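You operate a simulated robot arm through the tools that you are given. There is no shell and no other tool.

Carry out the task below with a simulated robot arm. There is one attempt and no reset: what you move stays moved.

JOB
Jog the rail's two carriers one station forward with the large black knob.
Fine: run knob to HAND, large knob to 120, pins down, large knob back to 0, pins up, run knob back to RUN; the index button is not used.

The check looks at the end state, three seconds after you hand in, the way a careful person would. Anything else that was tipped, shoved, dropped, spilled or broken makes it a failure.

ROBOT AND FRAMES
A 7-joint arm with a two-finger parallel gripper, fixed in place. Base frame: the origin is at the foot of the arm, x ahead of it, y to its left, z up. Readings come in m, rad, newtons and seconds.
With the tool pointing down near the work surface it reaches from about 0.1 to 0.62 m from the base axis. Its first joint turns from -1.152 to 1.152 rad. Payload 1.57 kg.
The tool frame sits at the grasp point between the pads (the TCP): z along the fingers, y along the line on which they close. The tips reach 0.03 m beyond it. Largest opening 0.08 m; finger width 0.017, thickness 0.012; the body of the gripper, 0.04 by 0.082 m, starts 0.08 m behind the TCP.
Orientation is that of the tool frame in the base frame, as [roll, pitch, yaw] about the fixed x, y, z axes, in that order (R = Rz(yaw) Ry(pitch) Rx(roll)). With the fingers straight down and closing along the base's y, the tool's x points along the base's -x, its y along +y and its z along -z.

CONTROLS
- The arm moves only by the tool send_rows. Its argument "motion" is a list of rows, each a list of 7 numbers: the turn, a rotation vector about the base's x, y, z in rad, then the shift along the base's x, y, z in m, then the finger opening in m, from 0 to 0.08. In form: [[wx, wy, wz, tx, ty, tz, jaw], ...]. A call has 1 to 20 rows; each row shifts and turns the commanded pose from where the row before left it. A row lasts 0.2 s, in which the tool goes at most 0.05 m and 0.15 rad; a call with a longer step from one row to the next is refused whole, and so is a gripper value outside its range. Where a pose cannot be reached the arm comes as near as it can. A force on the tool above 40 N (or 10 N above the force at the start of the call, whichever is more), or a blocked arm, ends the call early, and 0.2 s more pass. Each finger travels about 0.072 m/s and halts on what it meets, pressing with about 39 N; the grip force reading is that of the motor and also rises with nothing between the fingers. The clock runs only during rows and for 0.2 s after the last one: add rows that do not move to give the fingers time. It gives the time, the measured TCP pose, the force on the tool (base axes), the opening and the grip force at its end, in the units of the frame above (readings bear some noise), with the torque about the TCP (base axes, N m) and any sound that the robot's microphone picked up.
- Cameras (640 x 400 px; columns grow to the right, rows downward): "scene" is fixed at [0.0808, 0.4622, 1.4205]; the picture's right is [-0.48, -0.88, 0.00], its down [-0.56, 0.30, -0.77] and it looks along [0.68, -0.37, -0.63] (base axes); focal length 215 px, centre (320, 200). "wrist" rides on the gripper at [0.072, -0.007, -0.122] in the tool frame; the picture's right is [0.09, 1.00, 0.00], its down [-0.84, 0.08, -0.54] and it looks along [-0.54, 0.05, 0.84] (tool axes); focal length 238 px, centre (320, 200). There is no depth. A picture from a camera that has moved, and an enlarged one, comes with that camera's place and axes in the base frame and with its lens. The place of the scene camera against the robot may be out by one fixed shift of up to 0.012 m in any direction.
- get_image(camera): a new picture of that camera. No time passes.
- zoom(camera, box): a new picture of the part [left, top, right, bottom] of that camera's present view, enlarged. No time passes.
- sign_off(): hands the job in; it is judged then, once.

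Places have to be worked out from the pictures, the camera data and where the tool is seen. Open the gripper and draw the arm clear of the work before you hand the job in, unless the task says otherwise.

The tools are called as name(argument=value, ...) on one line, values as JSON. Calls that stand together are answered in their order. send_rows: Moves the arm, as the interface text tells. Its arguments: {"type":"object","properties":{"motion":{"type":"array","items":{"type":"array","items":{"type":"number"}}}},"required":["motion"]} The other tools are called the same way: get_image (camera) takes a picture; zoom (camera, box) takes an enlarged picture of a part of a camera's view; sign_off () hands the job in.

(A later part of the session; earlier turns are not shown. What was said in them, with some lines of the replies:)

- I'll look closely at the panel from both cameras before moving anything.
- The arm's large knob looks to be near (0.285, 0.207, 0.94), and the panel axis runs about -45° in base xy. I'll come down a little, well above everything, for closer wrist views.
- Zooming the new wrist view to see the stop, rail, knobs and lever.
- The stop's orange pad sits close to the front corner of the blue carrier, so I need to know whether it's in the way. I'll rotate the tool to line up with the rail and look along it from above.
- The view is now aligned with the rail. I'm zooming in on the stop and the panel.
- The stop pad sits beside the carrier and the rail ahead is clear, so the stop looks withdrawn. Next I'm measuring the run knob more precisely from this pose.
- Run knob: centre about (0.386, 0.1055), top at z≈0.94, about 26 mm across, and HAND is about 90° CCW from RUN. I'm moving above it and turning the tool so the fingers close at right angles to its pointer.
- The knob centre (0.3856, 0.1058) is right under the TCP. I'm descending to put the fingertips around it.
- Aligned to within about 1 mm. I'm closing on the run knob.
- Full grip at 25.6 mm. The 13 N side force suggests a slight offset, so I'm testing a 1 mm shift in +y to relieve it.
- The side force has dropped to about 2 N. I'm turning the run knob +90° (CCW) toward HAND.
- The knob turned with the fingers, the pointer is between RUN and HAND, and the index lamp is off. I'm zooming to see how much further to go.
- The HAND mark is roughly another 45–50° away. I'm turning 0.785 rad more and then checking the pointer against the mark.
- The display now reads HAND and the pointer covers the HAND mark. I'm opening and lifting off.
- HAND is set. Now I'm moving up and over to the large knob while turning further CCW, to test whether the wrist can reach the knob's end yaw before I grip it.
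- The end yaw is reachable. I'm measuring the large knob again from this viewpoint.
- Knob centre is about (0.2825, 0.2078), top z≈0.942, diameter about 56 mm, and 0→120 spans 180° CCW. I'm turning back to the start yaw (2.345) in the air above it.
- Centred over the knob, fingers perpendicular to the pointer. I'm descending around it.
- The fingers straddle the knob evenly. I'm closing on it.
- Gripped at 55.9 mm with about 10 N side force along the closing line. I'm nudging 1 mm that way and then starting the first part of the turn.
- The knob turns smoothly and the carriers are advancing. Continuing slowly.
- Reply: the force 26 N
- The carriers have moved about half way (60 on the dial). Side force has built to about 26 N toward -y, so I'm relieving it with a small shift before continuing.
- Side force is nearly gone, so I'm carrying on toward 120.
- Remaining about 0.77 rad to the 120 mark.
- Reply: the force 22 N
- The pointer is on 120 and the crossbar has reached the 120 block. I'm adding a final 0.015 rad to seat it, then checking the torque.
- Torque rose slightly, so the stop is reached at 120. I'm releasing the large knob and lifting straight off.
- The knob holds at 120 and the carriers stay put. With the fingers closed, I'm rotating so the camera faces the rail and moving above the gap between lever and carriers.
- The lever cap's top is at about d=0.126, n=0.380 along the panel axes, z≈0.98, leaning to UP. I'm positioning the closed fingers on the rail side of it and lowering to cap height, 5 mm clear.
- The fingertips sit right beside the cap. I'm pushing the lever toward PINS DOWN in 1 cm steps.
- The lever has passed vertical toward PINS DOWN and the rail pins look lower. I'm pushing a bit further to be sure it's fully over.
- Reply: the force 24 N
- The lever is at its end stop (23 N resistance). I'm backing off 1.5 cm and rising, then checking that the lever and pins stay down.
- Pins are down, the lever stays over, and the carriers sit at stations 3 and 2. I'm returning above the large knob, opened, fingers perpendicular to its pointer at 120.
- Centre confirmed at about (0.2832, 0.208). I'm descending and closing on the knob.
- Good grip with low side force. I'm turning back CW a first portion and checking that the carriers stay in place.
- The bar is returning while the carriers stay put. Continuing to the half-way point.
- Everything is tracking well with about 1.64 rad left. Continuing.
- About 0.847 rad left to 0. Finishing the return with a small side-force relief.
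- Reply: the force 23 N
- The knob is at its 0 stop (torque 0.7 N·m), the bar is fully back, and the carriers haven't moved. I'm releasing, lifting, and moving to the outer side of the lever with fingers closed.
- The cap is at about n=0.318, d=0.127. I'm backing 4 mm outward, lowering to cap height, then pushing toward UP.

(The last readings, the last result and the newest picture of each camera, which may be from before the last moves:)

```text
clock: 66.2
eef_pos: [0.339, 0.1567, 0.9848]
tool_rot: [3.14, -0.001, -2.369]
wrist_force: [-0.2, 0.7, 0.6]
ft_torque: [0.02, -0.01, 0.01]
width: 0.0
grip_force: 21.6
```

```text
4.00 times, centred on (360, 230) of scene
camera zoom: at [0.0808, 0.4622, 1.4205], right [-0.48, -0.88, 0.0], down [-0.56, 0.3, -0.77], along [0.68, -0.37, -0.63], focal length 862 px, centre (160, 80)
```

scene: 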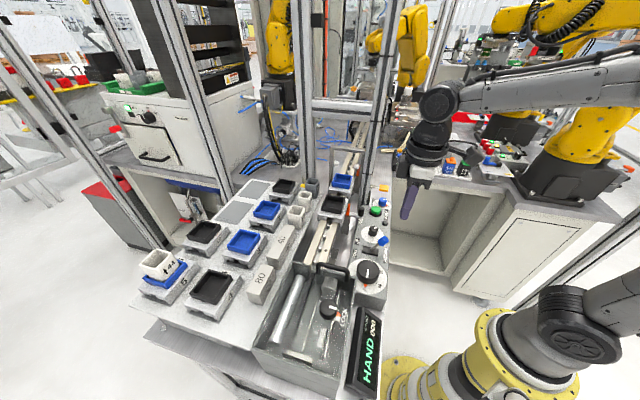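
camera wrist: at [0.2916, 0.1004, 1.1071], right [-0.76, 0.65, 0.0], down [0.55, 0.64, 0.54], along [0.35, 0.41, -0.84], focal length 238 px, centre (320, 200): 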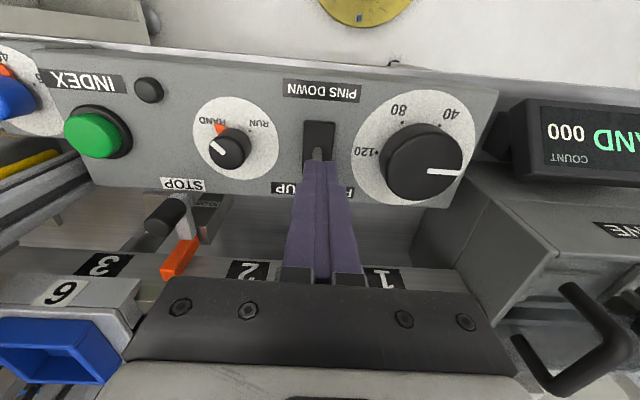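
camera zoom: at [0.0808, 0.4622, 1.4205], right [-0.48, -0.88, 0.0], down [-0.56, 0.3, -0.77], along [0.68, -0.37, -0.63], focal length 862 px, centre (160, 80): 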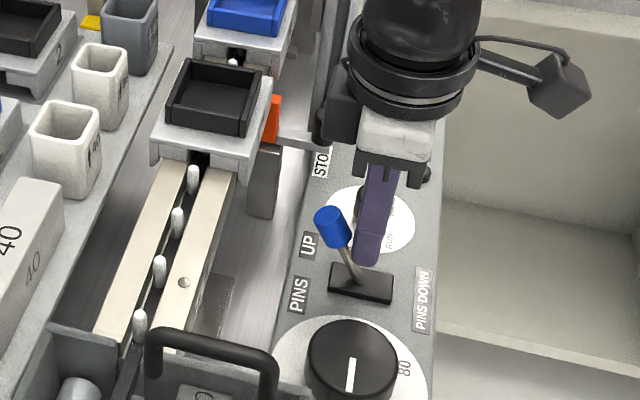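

The lever snapped to UP and the pins stand up again. I'm backing off, rising, and moving above the run knob with the fingers perpendicular to its HAND pointer.

send_rows(motion=[[0, 0, 0, -0.0072, -0.007, 0, 0], [0, 0, 0, -0.0072, -0.007, 0, 0], [0, 0, 0, 0, 0, 0.03, 0], [0, 0, 0, 0, 0, 0.03, 0], [0, 0, 0, 0, 0, 0.03, 0], [0, 0, 0, 0, 0, 0.02, 0], [0, 0, 0.131, 0.0102, -0.006, 0, 0.02], [0, 0, 0.131, 0.0102, -0.006, 0, 0.04], [0, 0, 0.131, 0.0102, -0.006, 0, 0.05], [0, 0, 0.131, 0.0102, -0.006, 0, 0.05], [0, 0, 0.131, 0.0102, -0.006, 0, 0.05], [0, 0, 0.131, 0.0102, -0.006, 0, 0.05], [0, 0, 0, 0, 0, 0, 0.05]])

get_image(camera="wrist")

zoom(camera="wrist", box=[280, 75, 360, 155])

zoom(camera="scene", box=[290, 160, 410, 280])

```text
clock: 69.0
eef_pos: [0.3882, 0.1057, 1.0956]
tool_rot: [3.141, -0.001, -1.58]
wrist_force: [0.6, 0.4, 0.4]
ft_torque: [0.0, -0.01, 0.0]
width: 0.0499
grip_force: 0.0
```

```text
taken
camera wrist: at [0.3915, 0.0335, 1.217], right [-1.0, -0.08, 0.0], down [-0.07, 0.84, 0.54], along [-0.04, 0.54, -0.84], focal length 238 px, centre (320, 200)
```

wrist: 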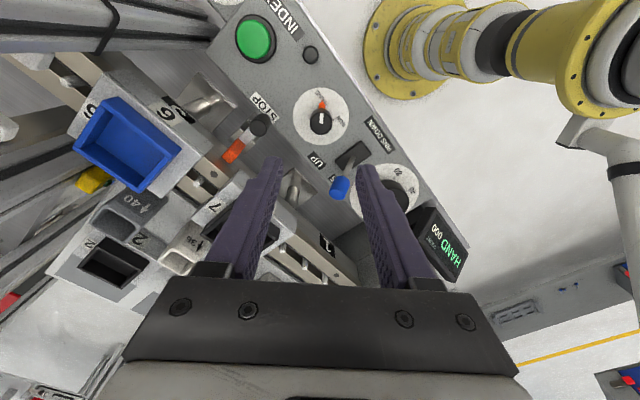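

```text
5.00 times, centred on (320, 115) of wrist
camera zoom: at [0.3915, 0.0335, 1.217], right [-1.0, -0.08, 0.0], down [-0.07, 0.84, 0.54], along [-0.04, 0.54, -0.84], focal length 1192 px, centre (320, 625)
```

zoom: 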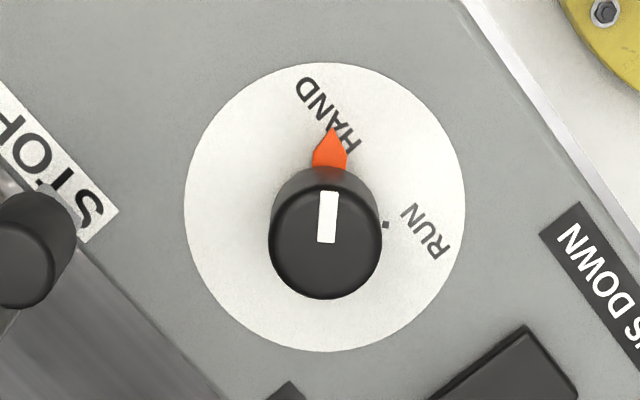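

```text
3.33 times, centred on (350, 220) of scene
camera zoom: at [0.0808, 0.4622, 1.4205], right [-0.48, -0.88, 0.0], down [-0.56, 0.3, -0.77], along [0.68, -0.37, -0.63], focal length 718 px, centre (220, 133)
```

zoom: 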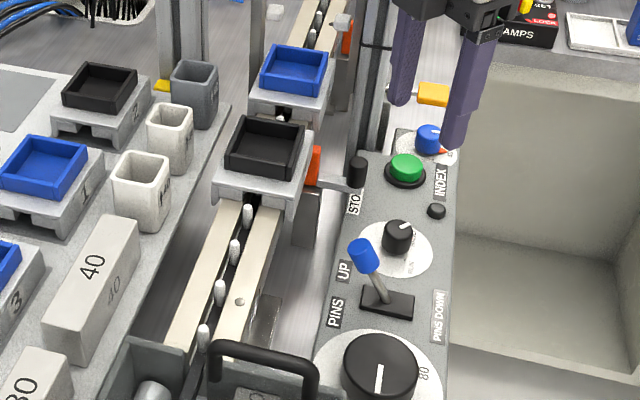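

The run knob's centre is about (0.385, 0.1065). I'm correcting by 2 mm in x and descending to grip it.

send_rows(motion=[[0, 0, 0, -0.002, 0.0007, -0.03, 0.05], [0, 0, 0, 0, 0, -0.03, 0.05], [0, 0, 0, 0, 0, -0.03, 0.05], [0, 0, 0, 0, 0, -0.03, 0.05], [0, 0, 0, 0, 0, -0.023, 0.05], [0, 0, 0, 0, 0, 0, 0.05]])

zoom(camera="wrist", box=[260, 130, 380, 210])

zoom(camera="scene", box=[310, 180, 410, 280])

```text
clock: 70.4
eef_pos: [0.3844, 0.1061, 0.9503]
tool_rot: [3.142, 0.0, -1.582]
wrist_force: [0.0, -0.8, -0.1]
ft_torque: [0.03, 0.0, 0.02]
width: 0.0501
grip_force: 0.0
```

```text
5.00 times, centred on (320, 170) of wrist
camera zoom: at [0.389, 0.0338, 1.0733], right [-1.0, -0.08, 0.0], down [-0.07, 0.84, 0.54], along [-0.04, 0.54, -0.84], focal length 1192 px, centre (320, 350)
```

zoom: 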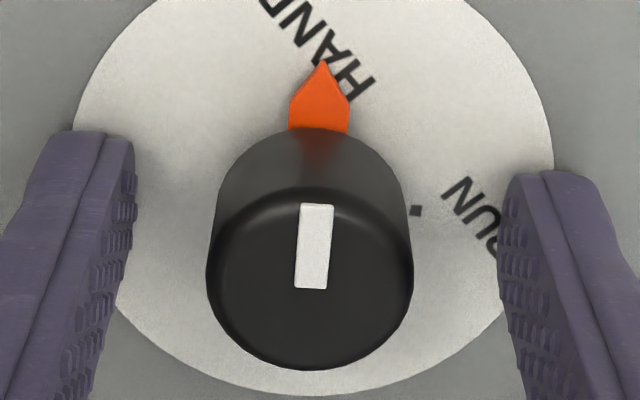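

```text
4.00 times, centred on (360, 230) of scene
camera zoom: at [0.0808, 0.4622, 1.4205], right [-0.48, -0.88, 0.0], down [-0.56, 0.3, -0.77], along [0.68, -0.37, -0.63], focal length 862 px, centre (160, 80)
```

zoom: 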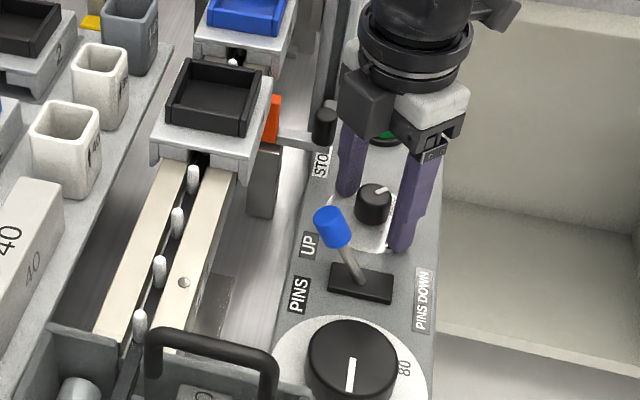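

The fingers are about 2 mm off in y and 1.3 mm in x. I'm correcting and closing.

send_rows(motion=[[0, 0, 0, 0.0013, 0.0015, 0, 0.05], [0, 0, 0, 0, 0, 0, 0.035], [0, 0, 0, 0, 0, 0, 0.02], [0, 0, 0, 0, 0, 0, 0.015], [0, 0, 0, 0, 0, 0, 0.015], [0, 0, 0, 0, 0, 0, 0.015]])

```text
clock: 71.8
eef_pos: [0.3845, 0.1081, 0.9519]
tool_rot: [-3.141, 0.002, -1.582]
wrist_force: [-2.3, 0.2, 0.7]
ft_torque: [-0.05, 0.02, -0.01]
width: 0.0258
grip_force: 36.7
```

Gripped cleanly with almost no side force. I'm turning -90° (CW) back to RUN.

send_rows(motion=[[0, 0, -0.1309, 0, 0, 0, 0.015], [0, 0, -0.1309, 0, 0, 0, 0.015], [0, 0, -0.1309, 0, 0, 0, 0.015], [0, 0, -0.1309, 0, 0, 0, 0.015], [0, 0, -0.1309, 0, 0, 0, 0.015], [0, 0, -0.1309, 0, 0, 0, 0.015], [0, 0, -0.1309, 0, 0, 0, 0.015], [0, 0, -0.1309, 0, 0, 0, 0.015], [0, 0, -0.1309, 0, 0, 0, 0.015], [0, 0, -0.1309, 0, 0, 0, 0.015], [0, 0, -0.1309, 0, 0, 0, 0.015], [0, 0, -0.1309, 0, 0, 0, 0.015], [0, 0, 0, 0, 0, 0, 0.015]])

zoom(camera="wrist", box=[250, 110, 390, 210])

zoom(camera="scene", box=[270, 160, 420, 400])

```text
clock: 74.6
eef_pos: [0.3862, 0.1062, 0.9513]
tool_rot: [-3.14, 0.001, 3.129]
wrist_force: [19.5, -18.5, -13.4]
ft_torque: [-0.03, -0.05, 0.0]
width: 0.0258
grip_force: 36.8
```

```text
4.00 times, centred on (320, 160) of wrist
camera zoom: at [0.3132, 0.101, 1.0738], right [-0.08, 1.0, 0.0], down [0.84, 0.07, 0.54], along [0.54, 0.04, -0.84], focal length 953 px, centre (320, 360)
```

zoom: 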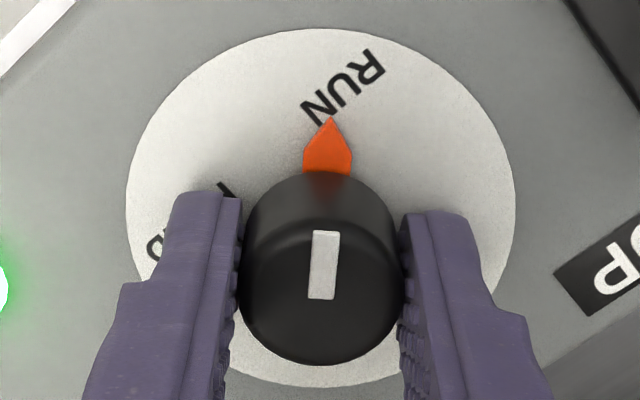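

```text
1.67 times, centred on (345, 280) of scene
camera zoom: at [0.0815, 0.4617, 1.4206], right [-0.48, -0.88, 0.0], down [-0.56, 0.3, -0.77], along [0.68, -0.37, -0.63], focal length 359 px, centre (278, 67)
```

zoom: 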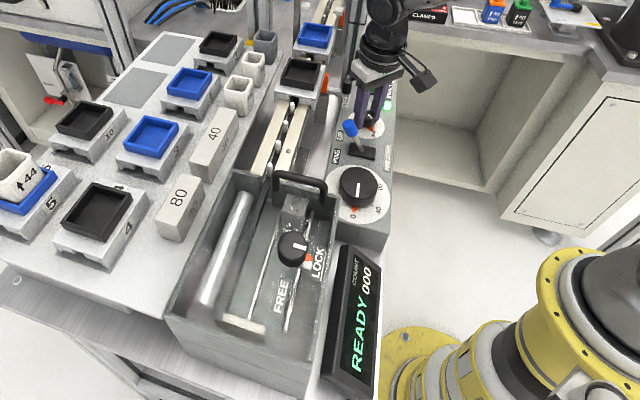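

The display reads READY again and the index lamp is lit, with the pointer on RUN. I'm relieving the side load, opening, and lifting straight up.

send_rows(motion=[[0, 0, 0, 0.0012, -0.0012, 0, 0.015], [0, 0, 0, 0, 0, 0, 0.015], [0, 0, 0, 0, 0, 0, 0.03], [0, 0, 0, 0, 0, 0, 0.05], [0, 0, 0, 0, 0, 0, 0.05], [0, 0, 0, 0, 0, 0.02, 0.05], [0, 0, 0, 0, 0, 0.03, 0.05], [0, 0, 0, 0, 0, 0.03, 0.05], [0, 0, 0, 0, 0, 0.03, 0.05], [0, 0, 0, 0, 0, 0.04, 0.05], [0, 0, 0, 0, 0, 0, 0.05]])

get_image(camera="wrist")

zoom(camera="wrist", box=[280, 85, 360, 165])

```text
clock: 77.0
eef_pos: [0.3866, 0.1077, 1.101]
tool_rot: [3.14, 0.0, 3.13]
wrist_force: [0.2, 0.4, 1.2]
ft_torque: [-0.02, -0.01, -0.01]
width: 0.05
grip_force: 0.0
```

```text
taken
camera wrist: at [0.3133, 0.1012, 1.2241], right [-0.08, 1.0, 0.0], down [0.84, 0.07, 0.54], along [0.54, 0.04, -0.84], focal length 238 px, centre (320, 200)
```

wrist: 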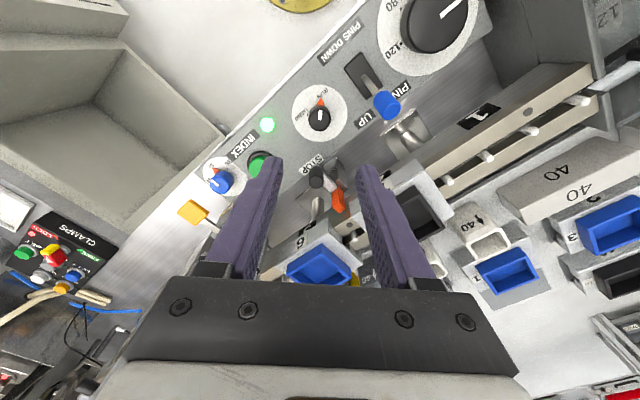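

```text
5.00 times, centred on (320, 125) of wrist
camera zoom: at [0.3133, 0.1012, 1.2241], right [-0.08, 1.0, 0.0], down [0.84, 0.07, 0.54], along [0.54, 0.04, -0.84], focal length 1192 px, centre (320, 575)
```

zoom: 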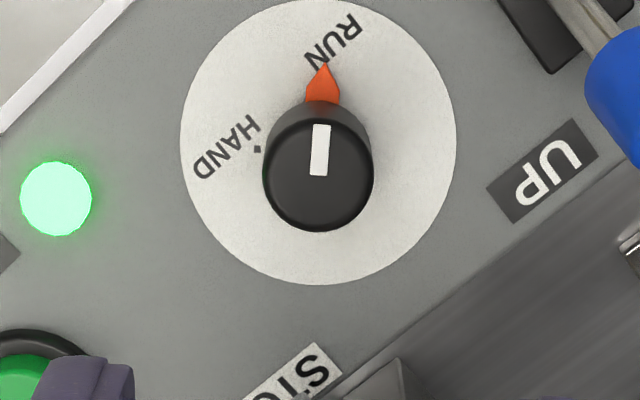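

The run knob is cleanly on RUN. I'm withdrawing the arm up and back with the gripper open, then doing a final inspection.

send_rows(motion=[[0, 0, 0, 0, 0, 0.04, 0.06], [0, 0, 0, 0, 0, 0.04, 0.08], [0, 0, 0, -0.02, 0.014, 0.03, 0.08], [0, 0, 0, -0.025, 0.018, 0.03, 0.08], [0, 0, 0, -0.025, 0.018, 0.03, 0.08], [0, 0, 0, -0.025, 0.018, 0.005, 0.08], [0, 0, 0, -0.025, 0.018, 0, 0.08], [0, 0, 0, -0.025, 0.018, 0, 0.08], [0, 0, 0, 0, 0, 0, 0.08], [0, 0, 0, 0, 0, 0, 0.08]])

get_image(camera="scene")

get_image(camera="wrist")

zoom(camera="scene", box=[270, 160, 400, 260])

zoom(camera="scene", box=[260, 240, 420, 340])

zoom(camera="wrist", box=[220, 80, 400, 240])

```text
clock: 79.2
eef_pos: [0.2423, 0.2109, 1.2757]
tool_rot: [3.141, 0.001, 3.13]
wrist_force: [-0.6, 0.1, 0.2]
ft_torque: [0.01, -0.01, -0.01]
width: 0.08
grip_force: 0.1
```

```text
taken
```

scene: 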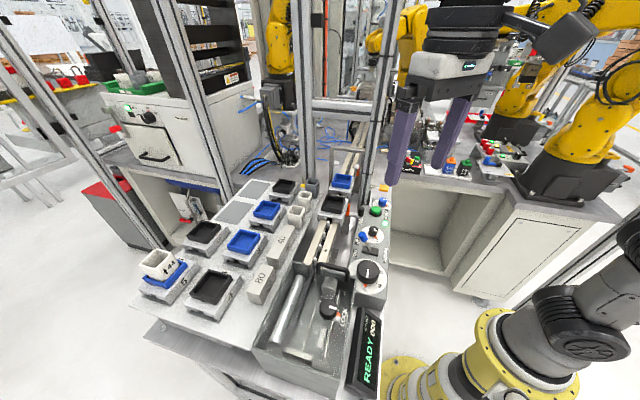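

```text
taken
camera wrist: at [0.1686, 0.2048, 1.3983], right [-0.08, 1.0, 0.0], down [0.84, 0.07, 0.54], along [0.54, 0.04, -0.84], focal length 238 px, centre (320, 200)
```

wrist: 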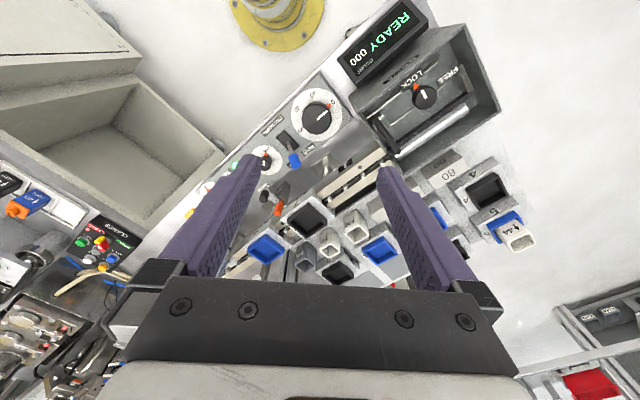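

```text
4.00 times, centred on (335, 210) of scene
camera zoom: at [0.0808, 0.4622, 1.4205], right [-0.48, -0.88, 0.0], down [-0.56, 0.3, -0.77], along [0.68, -0.37, -0.63], focal length 862 px, centre (260, 160)
```

zoom: 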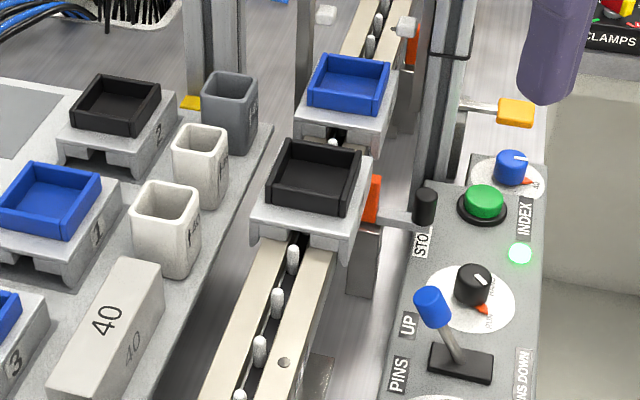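

```text
4.00 times, centred on (340, 290) of scene
camera zoom: at [0.0808, 0.4622, 1.4205], right [-0.48, -0.88, 0.0], down [-0.56, 0.3, -0.77], along [0.68, -0.37, -0.63], focal length 862 px, centre (240, -160)
```

zoom: 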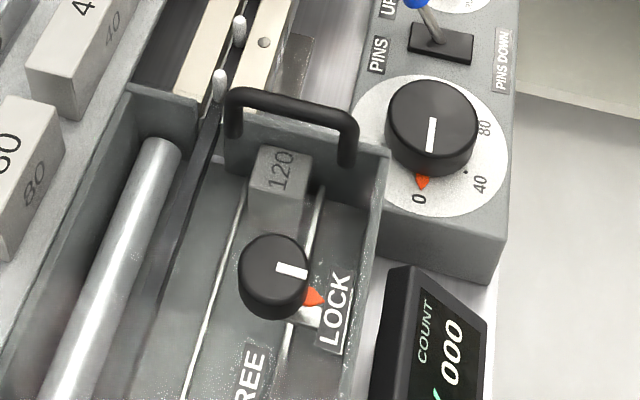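

```text
2.50 times, centred on (310, 160) of wrist
camera zoom: at [0.1686, 0.2048, 1.3983], right [-0.08, 1.0, 0.0], down [0.84, 0.07, 0.54], along [0.54, 0.04, -0.84], focal length 596 px, centre (345, 300)
```

zoom: 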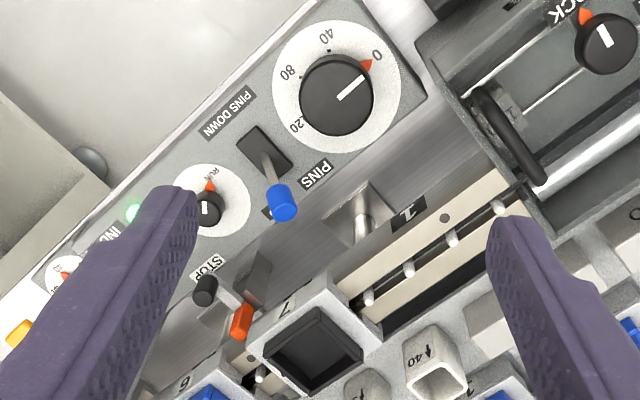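

End state: carriers 6 and 7 have each advanced one station, and the black one now sits exactly where the blue one was. The large knob is at 0, pins up, run knob on RUN, display READY, nothing else disturbed, and the arm is clear and open. I'm handing in.

sign_off()

```text
The job is handed in.
```

The two carriers have been jogged one station forward and the job is handed in. I haven't seen the result of the check.

- **Carriers:** carrier 6 (blue tray) is now at station 3 and carrier 7 (black tray) is at station 2. In the scene camera, the black tray sits exactly where the blue one was at the start.
- **Controls:** I followed your sequence and did not touch the index button. The large knob is back at 0, the pins are up and the run knob is on RUN. The display reads READY and the index lamp is lit.
- **Surroundings:** the final pictures show nothing else tipped or moved. The stop, the 120 block and the drive LOCK knob look as they did before.
- **Arm:** it is back near its starting position, clear of the work, with the gripper open.
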